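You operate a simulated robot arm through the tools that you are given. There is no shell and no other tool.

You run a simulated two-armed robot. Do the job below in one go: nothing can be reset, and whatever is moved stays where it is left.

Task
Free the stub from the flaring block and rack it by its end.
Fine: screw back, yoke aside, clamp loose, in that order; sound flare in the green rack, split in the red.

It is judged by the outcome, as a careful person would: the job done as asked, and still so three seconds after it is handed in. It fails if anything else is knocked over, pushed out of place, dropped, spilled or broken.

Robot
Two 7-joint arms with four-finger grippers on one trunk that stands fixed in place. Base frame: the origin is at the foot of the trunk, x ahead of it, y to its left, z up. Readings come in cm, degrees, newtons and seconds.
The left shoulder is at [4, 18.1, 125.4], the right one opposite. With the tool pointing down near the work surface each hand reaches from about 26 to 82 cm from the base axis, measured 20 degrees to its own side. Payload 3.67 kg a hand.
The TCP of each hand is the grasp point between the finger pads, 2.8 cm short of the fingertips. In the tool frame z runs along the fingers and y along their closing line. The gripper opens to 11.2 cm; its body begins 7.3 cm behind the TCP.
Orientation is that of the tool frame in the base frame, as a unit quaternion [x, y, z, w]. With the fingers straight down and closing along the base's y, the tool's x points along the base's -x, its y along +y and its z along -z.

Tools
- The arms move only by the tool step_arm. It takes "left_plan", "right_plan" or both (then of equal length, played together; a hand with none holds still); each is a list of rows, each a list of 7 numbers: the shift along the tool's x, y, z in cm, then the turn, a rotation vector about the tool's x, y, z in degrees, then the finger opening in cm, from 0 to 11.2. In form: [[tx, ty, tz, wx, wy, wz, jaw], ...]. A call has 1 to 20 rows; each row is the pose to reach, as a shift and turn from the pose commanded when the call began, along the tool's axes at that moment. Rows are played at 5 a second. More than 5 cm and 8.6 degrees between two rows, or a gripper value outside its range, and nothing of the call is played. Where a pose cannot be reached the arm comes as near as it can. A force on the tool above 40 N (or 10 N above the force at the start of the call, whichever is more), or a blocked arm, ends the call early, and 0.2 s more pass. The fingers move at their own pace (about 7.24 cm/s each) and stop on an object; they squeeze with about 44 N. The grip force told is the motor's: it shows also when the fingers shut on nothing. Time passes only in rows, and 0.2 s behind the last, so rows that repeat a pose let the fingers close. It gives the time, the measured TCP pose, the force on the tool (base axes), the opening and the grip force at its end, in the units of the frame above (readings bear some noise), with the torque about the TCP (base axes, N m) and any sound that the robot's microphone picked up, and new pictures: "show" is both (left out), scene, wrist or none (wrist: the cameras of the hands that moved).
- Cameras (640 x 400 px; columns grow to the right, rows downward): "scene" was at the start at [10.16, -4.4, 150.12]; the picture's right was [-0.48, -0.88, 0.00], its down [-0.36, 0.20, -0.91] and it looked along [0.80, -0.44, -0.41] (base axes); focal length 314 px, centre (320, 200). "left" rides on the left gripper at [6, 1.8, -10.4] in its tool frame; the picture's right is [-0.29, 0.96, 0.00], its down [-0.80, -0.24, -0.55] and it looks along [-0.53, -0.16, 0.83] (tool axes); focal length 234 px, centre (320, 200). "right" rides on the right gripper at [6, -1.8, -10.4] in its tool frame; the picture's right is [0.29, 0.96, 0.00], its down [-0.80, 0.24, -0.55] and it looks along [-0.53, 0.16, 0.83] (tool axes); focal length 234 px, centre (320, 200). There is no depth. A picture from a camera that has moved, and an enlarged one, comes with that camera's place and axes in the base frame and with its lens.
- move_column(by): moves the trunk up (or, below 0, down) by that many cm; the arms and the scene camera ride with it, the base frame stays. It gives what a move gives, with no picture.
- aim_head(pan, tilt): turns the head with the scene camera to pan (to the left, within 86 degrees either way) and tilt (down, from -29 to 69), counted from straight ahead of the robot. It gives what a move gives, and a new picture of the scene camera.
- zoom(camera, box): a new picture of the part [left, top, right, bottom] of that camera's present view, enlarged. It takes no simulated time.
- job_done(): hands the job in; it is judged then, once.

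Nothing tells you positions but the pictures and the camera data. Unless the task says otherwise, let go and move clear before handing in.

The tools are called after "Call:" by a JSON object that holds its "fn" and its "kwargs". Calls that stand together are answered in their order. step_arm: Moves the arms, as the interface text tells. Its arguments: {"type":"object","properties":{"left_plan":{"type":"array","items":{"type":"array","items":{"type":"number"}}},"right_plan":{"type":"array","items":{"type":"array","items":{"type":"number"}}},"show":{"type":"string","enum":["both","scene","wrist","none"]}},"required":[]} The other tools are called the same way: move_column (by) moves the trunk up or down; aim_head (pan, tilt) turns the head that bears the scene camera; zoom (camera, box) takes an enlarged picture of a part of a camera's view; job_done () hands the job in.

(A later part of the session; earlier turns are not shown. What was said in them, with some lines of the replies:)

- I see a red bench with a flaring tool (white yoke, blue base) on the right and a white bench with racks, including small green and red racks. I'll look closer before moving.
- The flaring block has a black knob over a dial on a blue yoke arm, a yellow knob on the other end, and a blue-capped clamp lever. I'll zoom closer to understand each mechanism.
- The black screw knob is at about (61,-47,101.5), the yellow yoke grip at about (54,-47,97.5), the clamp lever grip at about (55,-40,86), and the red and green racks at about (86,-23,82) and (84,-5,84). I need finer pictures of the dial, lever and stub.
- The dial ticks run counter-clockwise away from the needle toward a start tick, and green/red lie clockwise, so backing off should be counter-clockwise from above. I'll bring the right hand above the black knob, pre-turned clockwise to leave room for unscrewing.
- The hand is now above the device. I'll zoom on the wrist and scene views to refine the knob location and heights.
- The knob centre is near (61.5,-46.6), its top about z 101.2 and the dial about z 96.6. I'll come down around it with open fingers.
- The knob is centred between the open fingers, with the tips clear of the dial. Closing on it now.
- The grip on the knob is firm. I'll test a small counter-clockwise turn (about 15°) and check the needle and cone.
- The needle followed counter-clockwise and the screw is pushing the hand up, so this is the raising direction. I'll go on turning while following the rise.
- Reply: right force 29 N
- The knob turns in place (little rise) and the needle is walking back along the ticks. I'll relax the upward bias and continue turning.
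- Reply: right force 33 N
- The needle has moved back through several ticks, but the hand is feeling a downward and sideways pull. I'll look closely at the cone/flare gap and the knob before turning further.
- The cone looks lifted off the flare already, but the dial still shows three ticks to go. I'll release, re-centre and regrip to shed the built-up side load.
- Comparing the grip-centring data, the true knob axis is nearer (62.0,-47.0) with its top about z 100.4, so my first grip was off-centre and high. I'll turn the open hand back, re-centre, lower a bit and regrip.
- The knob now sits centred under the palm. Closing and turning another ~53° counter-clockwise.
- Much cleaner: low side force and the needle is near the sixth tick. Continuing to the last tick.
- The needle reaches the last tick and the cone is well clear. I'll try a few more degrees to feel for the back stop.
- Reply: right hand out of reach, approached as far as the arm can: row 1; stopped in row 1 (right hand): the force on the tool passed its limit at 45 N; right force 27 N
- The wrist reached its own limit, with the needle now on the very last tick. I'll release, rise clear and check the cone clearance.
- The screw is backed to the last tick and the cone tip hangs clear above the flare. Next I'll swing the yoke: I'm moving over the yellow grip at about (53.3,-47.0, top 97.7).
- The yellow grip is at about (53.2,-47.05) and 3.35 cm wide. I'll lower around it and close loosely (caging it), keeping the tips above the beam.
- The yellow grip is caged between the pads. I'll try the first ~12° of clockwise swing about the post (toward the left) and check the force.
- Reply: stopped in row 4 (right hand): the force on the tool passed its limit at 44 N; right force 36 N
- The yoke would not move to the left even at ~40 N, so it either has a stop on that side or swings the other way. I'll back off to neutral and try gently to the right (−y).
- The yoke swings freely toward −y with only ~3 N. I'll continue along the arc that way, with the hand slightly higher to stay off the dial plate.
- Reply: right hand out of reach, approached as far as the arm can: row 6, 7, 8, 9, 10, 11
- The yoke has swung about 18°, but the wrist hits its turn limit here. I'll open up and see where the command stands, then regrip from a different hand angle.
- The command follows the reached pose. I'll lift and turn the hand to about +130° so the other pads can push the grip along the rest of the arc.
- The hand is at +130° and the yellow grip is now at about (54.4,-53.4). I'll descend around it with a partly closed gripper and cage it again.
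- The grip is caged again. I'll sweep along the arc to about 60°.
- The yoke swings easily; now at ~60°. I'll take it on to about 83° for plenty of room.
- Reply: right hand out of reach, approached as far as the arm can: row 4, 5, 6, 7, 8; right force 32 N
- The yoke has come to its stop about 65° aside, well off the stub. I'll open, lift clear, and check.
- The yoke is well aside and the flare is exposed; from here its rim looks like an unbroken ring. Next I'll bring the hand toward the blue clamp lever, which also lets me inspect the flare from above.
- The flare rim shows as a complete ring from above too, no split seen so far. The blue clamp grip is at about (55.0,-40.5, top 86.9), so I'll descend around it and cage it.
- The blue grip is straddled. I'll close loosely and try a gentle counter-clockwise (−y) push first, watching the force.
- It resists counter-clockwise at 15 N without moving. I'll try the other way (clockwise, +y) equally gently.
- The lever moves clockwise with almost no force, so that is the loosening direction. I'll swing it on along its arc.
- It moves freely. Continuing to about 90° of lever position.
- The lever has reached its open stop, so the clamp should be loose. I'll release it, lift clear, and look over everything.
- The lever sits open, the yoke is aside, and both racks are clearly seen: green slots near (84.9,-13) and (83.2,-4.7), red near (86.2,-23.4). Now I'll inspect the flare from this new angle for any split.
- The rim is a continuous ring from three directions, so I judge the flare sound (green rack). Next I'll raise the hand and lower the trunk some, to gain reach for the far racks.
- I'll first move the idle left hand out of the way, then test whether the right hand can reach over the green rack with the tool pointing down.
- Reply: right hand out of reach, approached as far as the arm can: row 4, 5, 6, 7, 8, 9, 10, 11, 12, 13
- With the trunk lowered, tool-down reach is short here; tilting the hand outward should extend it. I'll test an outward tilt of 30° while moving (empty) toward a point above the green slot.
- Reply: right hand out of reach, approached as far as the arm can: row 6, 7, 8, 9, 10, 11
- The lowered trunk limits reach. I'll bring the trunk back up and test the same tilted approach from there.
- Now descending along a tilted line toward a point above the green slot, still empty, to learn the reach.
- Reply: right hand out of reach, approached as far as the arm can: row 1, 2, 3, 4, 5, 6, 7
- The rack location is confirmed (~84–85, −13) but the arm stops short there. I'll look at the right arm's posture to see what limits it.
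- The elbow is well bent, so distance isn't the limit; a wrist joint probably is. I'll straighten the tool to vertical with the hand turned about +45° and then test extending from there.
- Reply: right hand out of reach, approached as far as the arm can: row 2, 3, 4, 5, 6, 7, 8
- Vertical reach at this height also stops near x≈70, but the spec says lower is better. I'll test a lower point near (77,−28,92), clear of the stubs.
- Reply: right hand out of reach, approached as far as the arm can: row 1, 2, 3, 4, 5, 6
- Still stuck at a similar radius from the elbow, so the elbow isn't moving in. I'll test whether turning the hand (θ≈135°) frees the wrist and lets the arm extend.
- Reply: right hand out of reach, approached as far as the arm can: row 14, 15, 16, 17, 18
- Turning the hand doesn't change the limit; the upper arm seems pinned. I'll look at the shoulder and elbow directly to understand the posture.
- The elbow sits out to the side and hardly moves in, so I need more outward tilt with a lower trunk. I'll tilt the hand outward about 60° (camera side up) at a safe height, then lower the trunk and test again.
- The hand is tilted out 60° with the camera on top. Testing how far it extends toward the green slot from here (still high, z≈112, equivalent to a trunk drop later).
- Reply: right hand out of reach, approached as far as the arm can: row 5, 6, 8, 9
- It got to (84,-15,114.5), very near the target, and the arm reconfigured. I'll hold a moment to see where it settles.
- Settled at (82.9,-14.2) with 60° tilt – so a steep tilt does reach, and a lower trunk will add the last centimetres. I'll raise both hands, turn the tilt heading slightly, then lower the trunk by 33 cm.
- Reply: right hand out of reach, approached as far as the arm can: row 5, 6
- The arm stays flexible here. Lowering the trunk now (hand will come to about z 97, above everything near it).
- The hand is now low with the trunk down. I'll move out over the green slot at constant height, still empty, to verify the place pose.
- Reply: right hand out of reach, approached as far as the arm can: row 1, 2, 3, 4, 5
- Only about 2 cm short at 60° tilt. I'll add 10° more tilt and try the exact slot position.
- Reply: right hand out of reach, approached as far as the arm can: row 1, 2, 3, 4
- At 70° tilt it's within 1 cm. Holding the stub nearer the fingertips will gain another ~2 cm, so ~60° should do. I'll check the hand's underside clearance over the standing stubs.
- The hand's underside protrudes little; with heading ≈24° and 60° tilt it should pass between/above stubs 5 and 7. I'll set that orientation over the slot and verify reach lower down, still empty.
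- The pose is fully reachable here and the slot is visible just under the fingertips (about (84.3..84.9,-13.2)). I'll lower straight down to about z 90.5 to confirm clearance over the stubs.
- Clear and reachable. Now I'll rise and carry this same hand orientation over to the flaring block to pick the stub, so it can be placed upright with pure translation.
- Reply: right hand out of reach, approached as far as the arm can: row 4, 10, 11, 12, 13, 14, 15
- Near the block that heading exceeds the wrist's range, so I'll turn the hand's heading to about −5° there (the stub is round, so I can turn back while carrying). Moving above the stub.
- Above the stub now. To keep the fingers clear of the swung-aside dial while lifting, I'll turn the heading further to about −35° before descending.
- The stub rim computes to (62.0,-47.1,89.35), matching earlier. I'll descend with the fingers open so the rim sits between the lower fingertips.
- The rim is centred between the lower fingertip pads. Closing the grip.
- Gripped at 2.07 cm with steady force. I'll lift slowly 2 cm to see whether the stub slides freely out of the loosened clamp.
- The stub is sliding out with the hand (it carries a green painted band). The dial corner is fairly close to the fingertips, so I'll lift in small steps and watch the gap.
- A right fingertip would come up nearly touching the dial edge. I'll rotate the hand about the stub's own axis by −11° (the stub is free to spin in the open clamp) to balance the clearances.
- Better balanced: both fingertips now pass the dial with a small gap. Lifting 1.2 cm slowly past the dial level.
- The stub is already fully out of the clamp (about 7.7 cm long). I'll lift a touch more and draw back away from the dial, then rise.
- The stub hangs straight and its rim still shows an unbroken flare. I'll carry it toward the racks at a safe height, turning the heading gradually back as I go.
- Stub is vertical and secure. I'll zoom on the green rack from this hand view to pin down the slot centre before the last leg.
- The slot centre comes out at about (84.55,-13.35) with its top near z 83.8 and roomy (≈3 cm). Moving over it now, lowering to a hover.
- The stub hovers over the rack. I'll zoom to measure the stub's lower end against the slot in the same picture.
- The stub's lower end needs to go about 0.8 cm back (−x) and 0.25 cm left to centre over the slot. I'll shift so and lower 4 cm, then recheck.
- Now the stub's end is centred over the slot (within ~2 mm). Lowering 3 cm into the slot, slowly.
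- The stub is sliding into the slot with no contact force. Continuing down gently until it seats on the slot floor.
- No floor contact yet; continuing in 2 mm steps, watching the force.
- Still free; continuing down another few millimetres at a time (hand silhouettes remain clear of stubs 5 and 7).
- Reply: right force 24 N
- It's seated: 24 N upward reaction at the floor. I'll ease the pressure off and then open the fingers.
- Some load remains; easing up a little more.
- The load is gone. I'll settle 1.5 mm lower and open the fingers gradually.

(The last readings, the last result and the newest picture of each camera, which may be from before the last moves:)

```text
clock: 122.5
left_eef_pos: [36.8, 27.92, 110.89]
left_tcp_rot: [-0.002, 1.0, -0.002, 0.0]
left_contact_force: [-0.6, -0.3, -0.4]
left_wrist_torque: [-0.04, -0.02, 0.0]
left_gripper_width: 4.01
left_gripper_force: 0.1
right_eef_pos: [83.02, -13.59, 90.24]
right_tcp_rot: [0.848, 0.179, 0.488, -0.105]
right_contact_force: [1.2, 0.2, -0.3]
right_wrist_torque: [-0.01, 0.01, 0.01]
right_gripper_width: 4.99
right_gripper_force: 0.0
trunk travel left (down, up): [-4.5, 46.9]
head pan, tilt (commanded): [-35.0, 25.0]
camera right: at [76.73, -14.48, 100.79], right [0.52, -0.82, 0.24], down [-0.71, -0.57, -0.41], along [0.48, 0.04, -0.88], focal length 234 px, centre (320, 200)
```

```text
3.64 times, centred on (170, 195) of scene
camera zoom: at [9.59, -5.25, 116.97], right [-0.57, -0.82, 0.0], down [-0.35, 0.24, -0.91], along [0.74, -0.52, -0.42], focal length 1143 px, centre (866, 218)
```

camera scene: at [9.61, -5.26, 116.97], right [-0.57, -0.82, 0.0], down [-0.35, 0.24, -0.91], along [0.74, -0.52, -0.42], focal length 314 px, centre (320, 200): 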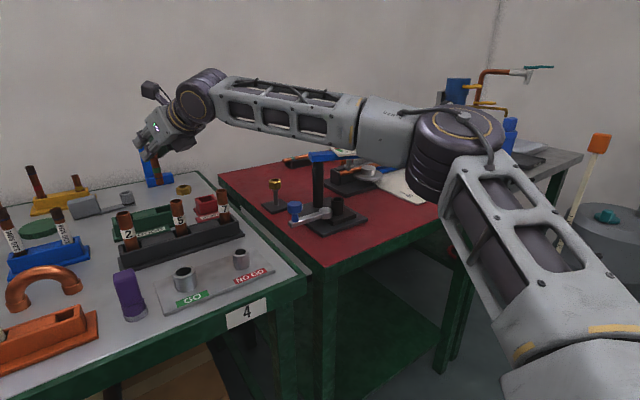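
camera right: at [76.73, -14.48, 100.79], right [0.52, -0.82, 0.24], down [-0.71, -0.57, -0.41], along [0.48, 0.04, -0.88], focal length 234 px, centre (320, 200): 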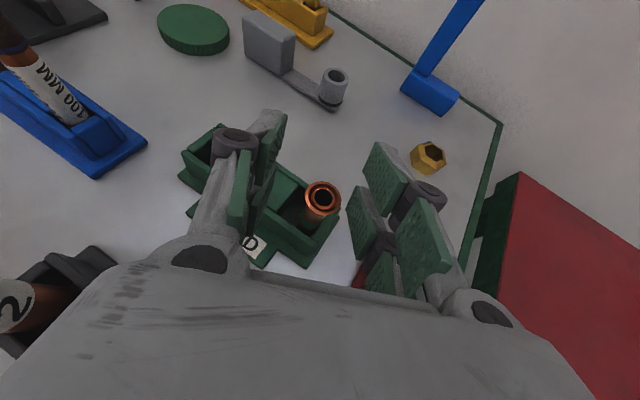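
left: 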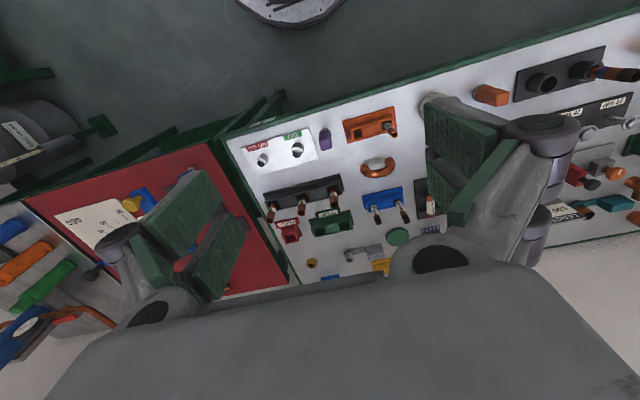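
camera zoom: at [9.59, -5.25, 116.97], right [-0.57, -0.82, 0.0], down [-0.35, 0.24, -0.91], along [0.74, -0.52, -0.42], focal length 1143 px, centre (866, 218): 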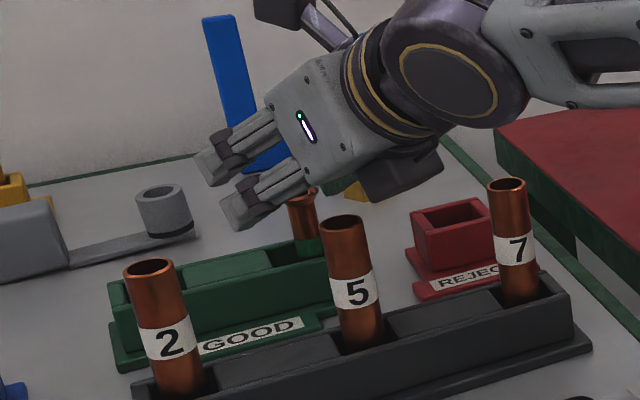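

The stub stands in the green rack's slot, flare up and unbroken. I'll open wider and lift straight up away from it.

Call:
{"fn": "step_arm", "kwargs": {"right_plan": [[0, 0, 0, 0, 0, 0, 6.5], [0, 0, 0, 0, 0, 0, 6.5], [1.0, 0, -0.58, 0, 0, 0, 6.5], [2.2, 0, -1.28, 0, 0, 0, 6.5], [3.6, 0, -2.1, 0, 0, 0, 6.5], [5.2, 0, -3.0, 0, 0, 0, 6.5], [6.9, 0, -4.0, 0, 0, 0, 6.5], [6.9, 0, -4.0, 0, 0, 0, 6.5]], "show": "both"}}

Call:
{"fn": "zoom", "kwargs": {"camera": "right", "box": [240, 160, 400, 290]}}

Call:
{"fn": "zoom", "kwargs": {"camera": "scene", "box": [110, 140, 230, 250]}}

```text
clock: 124.3
left_eef_pos: [36.79, 27.96, 110.85]
left_tcp_rot: [-0.002, 1.0, 0.0, 0.0]
left_contact_force: [0.6, -0.5, -0.7]
left_wrist_torque: [-0.01, -0.03, -0.03]
left_gripper_width: 3.99
left_gripper_force: 0.1
right_eef_pos: [83.01, -13.46, 98.25]
right_tcp_rot: [0.848, 0.179, 0.487, -0.106]
right_contact_force: [-0.6, -0.4, -0.1]
right_wrist_torque: [0.03, 0.0, -0.02]
right_gripper_width: 6.49
right_gripper_force: 0.1
trunk travel left (down, up): [-4.5, 46.9]
head pan, tilt (commanded): [-35.0, 25.0]
camera scene: at [9.61, -5.26, 116.96], right [-0.57, -0.82, 0.0], down [-0.35, 0.24, -0.91], along [0.74, -0.52, -0.42], focal length 314 px, centre (320, 200)
camera right: at [76.8, -14.48, 108.74], right [0.52, -0.82, 0.24], down [-0.71, -0.57, -0.41], along [0.48, 0.04, -0.88], focal length 234 px, centre (320, 200)
```

scene: 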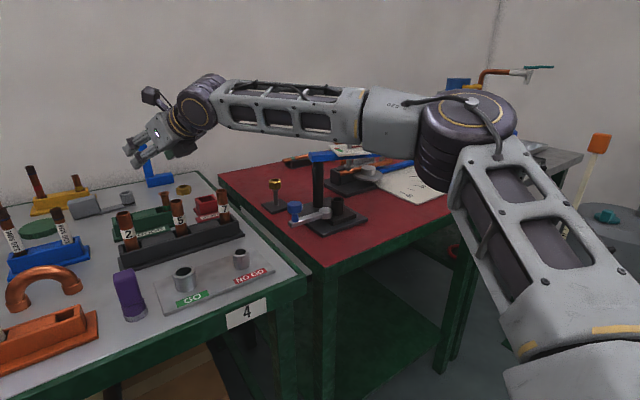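
right: 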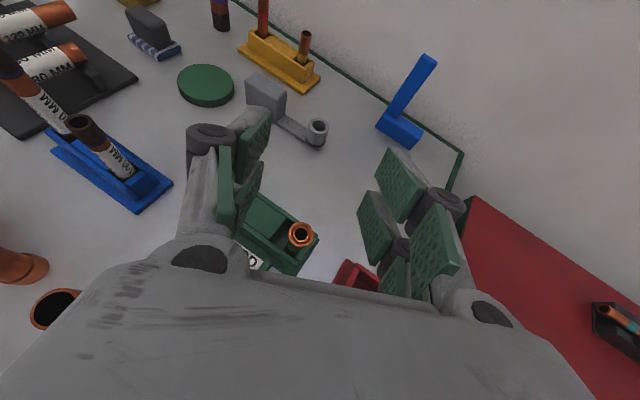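

```text
3.08 times, centred on (320, 225) of right
camera zoom: at [76.8, -14.48, 108.74], right [0.52, -0.82, 0.24], down [-0.71, -0.57, -0.41], along [0.48, 0.04, -0.88], focal length 720 px, centre (320, 123)
```

zoom: 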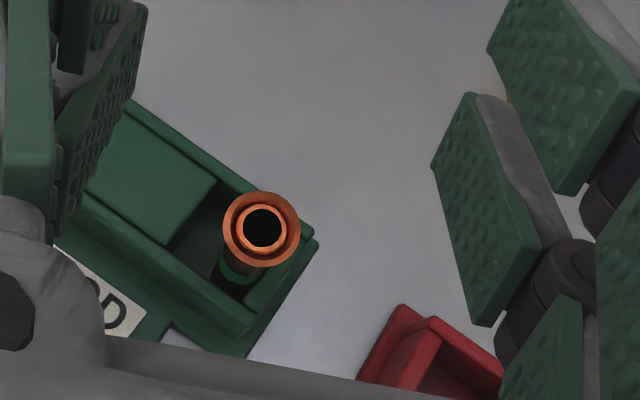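

```text
3.64 times, centred on (170, 195) of scene
camera zoom: at [9.61, -5.26, 116.96], right [-0.57, -0.82, 0.0], down [-0.35, 0.24, -0.91], along [0.74, -0.52, -0.42], focal length 1143 px, centre (866, 218)
```

zoom: 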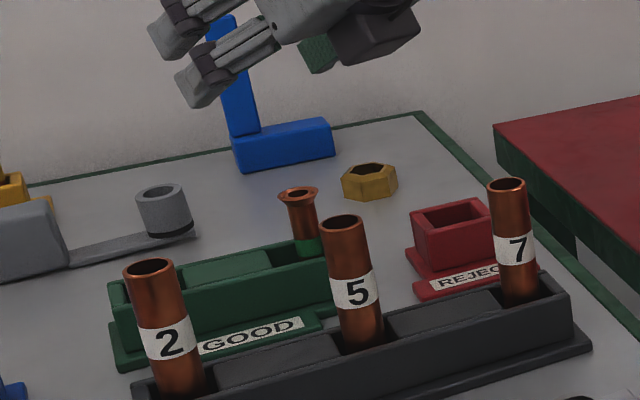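

The stub rests in the green slot. I'll take one more close look at the flare to be sure it's unsplit, now that nothing hides it.

Call:
{"fn": "zoom", "kwargs": {"camera": "right", "box": [280, 215, 325, 255]}}

Call:
{"fn": "zoom", "kwargs": {"camera": "scene", "box": [155, 180, 195, 220]}}

```text
10.00 times, centred on (302, 235) of right
camera zoom: at [76.8, -14.48, 108.74], right [0.52, -0.82, 0.24], down [-0.71, -0.57, -0.41], along [0.48, 0.04, -0.88], focal length 2342 px, centre (495, -150)
```

zoom: 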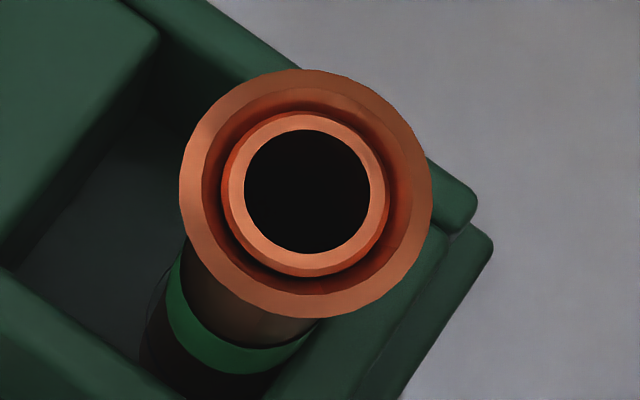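

```text
10.00 times, centred on (175, 200) of scene
camera zoom: at [9.61, -5.26, 116.96], right [-0.57, -0.82, 0.0], down [-0.35, 0.24, -0.91], along [0.74, -0.52, -0.42], focal length 3143 px, centre (1770, 200)
```

zoom: 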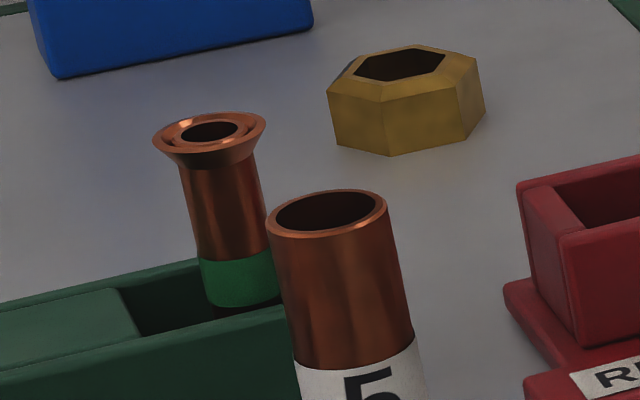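

The flare is a perfect unbroken ring, so green was right. Moving the hand clear now.

Call:
{"fn": "step_arm", "kwargs": {"right_plan": [[2.6, 0, -1.5, 0, 0, 0, 5], [1.96, 0, -4.6, 0, 0, 0, 5], [1.33, 0, -7.7, 0, 0, 0, 5], [0.7, 0, -10.8, 0, 0, 0, 5], [-0.8, 0, -13.4, 0, 0, 0, 5], [-0.8, 0, -13.4, 0, 0, 0, 5]], "show": "none"}}

Call:
{"fn": "aim_head", "kwargs": {"pan": -22, "tilt": 30}}

Call:
{"fn": "zoom", "kwargs": {"camera": "scene", "box": [200, 120, 480, 300]}}

```text
clock: 125.7
left_eef_pos: [36.79, 27.99, 110.91]
left_tcp_rot: [-0.002, 1.0, 0.0, 0.0]
left_contact_force: [0.1, -0.6, -0.3]
left_wrist_torque: [-0.04, 0.02, -0.02]
left_gripper_width: 3.98
left_gripper_force: 0.0
right_eef_pos: [72.15, -18.31, 104.24]
right_tcp_rot: [0.848, 0.179, 0.488, -0.105]
right_contact_force: [0.4, -0.7, 0.1]
right_wrist_torque: [0.0, 0.01, 0.0]
right_gripper_width: 5.01
right_gripper_force: 0.1
trunk travel left (down, up): [-4.5, 46.9]
head pan, tilt (commanded): [-35.0, 25.0]
```

```text
clock: 126.4
left_eef_pos: [36.71, 27.86, 110.94]
left_tcp_rot: [-0.002, 1.0, -0.002, 0.0]
left_contact_force: [0.0, 0.0, 0.5]
left_wrist_torque: [0.0, 0.01, 0.01]
left_gripper_width: 3.99
left_gripper_force: 0.0
right_eef_pos: [72.09, -18.35, 104.25]
right_tcp_rot: [0.848, 0.178, 0.487, -0.105]
right_contact_force: [0.7, -0.4, 0.0]
right_wrist_torque: [-0.02, 0.0, 0.01]
right_gripper_width: 4.97
right_gripper_force: 0.1
trunk travel left (down, up): [-4.5, 46.9]
head pan, tilt (commanded): [-22.0, 30.0]
camera scene: at [10.43, -3.36, 116.17], right [-0.38, -0.93, 0.0], down [-0.46, 0.19, -0.87], along [0.8, -0.33, -0.5], focal length 314 px, centre (320, 200)
```

scene: 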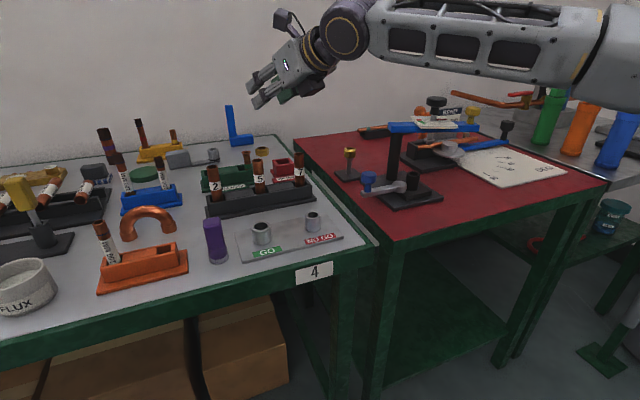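

```text
2.22 times, centred on (340, 210) of scene
camera zoom: at [10.43, -3.36, 116.17], right [-0.38, -0.93, 0.0], down [-0.46, 0.19, -0.87], along [0.8, -0.33, -0.5], focal length 698 px, centre (276, 178)
```

zoom: 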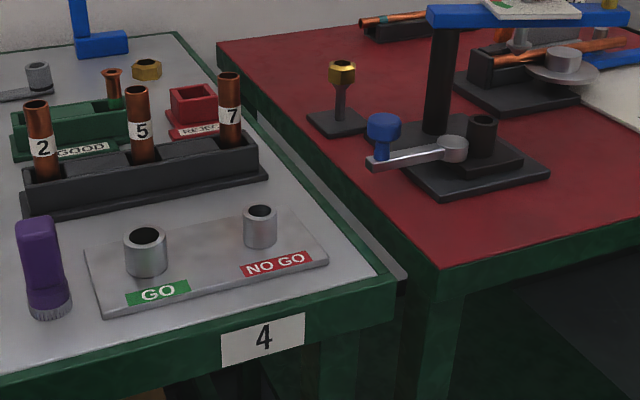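

The stub stands in the green "GOOD" rack. The yoke is aside, the clamp lever is open and the screw is backed off. Everything else is where it was and both hands are clear, so I'm handing in.

Call:
{"fn": "job_done", "kwargs": {}}

```text
The job is handed in.
```

The stub is out of the flaring block and standing in the green "GOOD" rack. I did the steps in your order: screw back, yoke aside, clamp loose.

- **Flare:** the rim showed as one continuous ring from every angle I could get, with no split, so it went in the green rack.
- **Placement:** it sits on the slot floor, flare up, leaning slightly against one wall of the slot.
- **Flaring block:** the screw needle is on its last tick, the yoke is swung right to its stop, and the clamp lever is at its open stop.
- **Other items:** nothing else looked moved or knocked over in the last pictures, and both hands are clear.
- **Robot position:** the trunk is still 33 cm lower than where it started, because the arm could only reach that rack from there.
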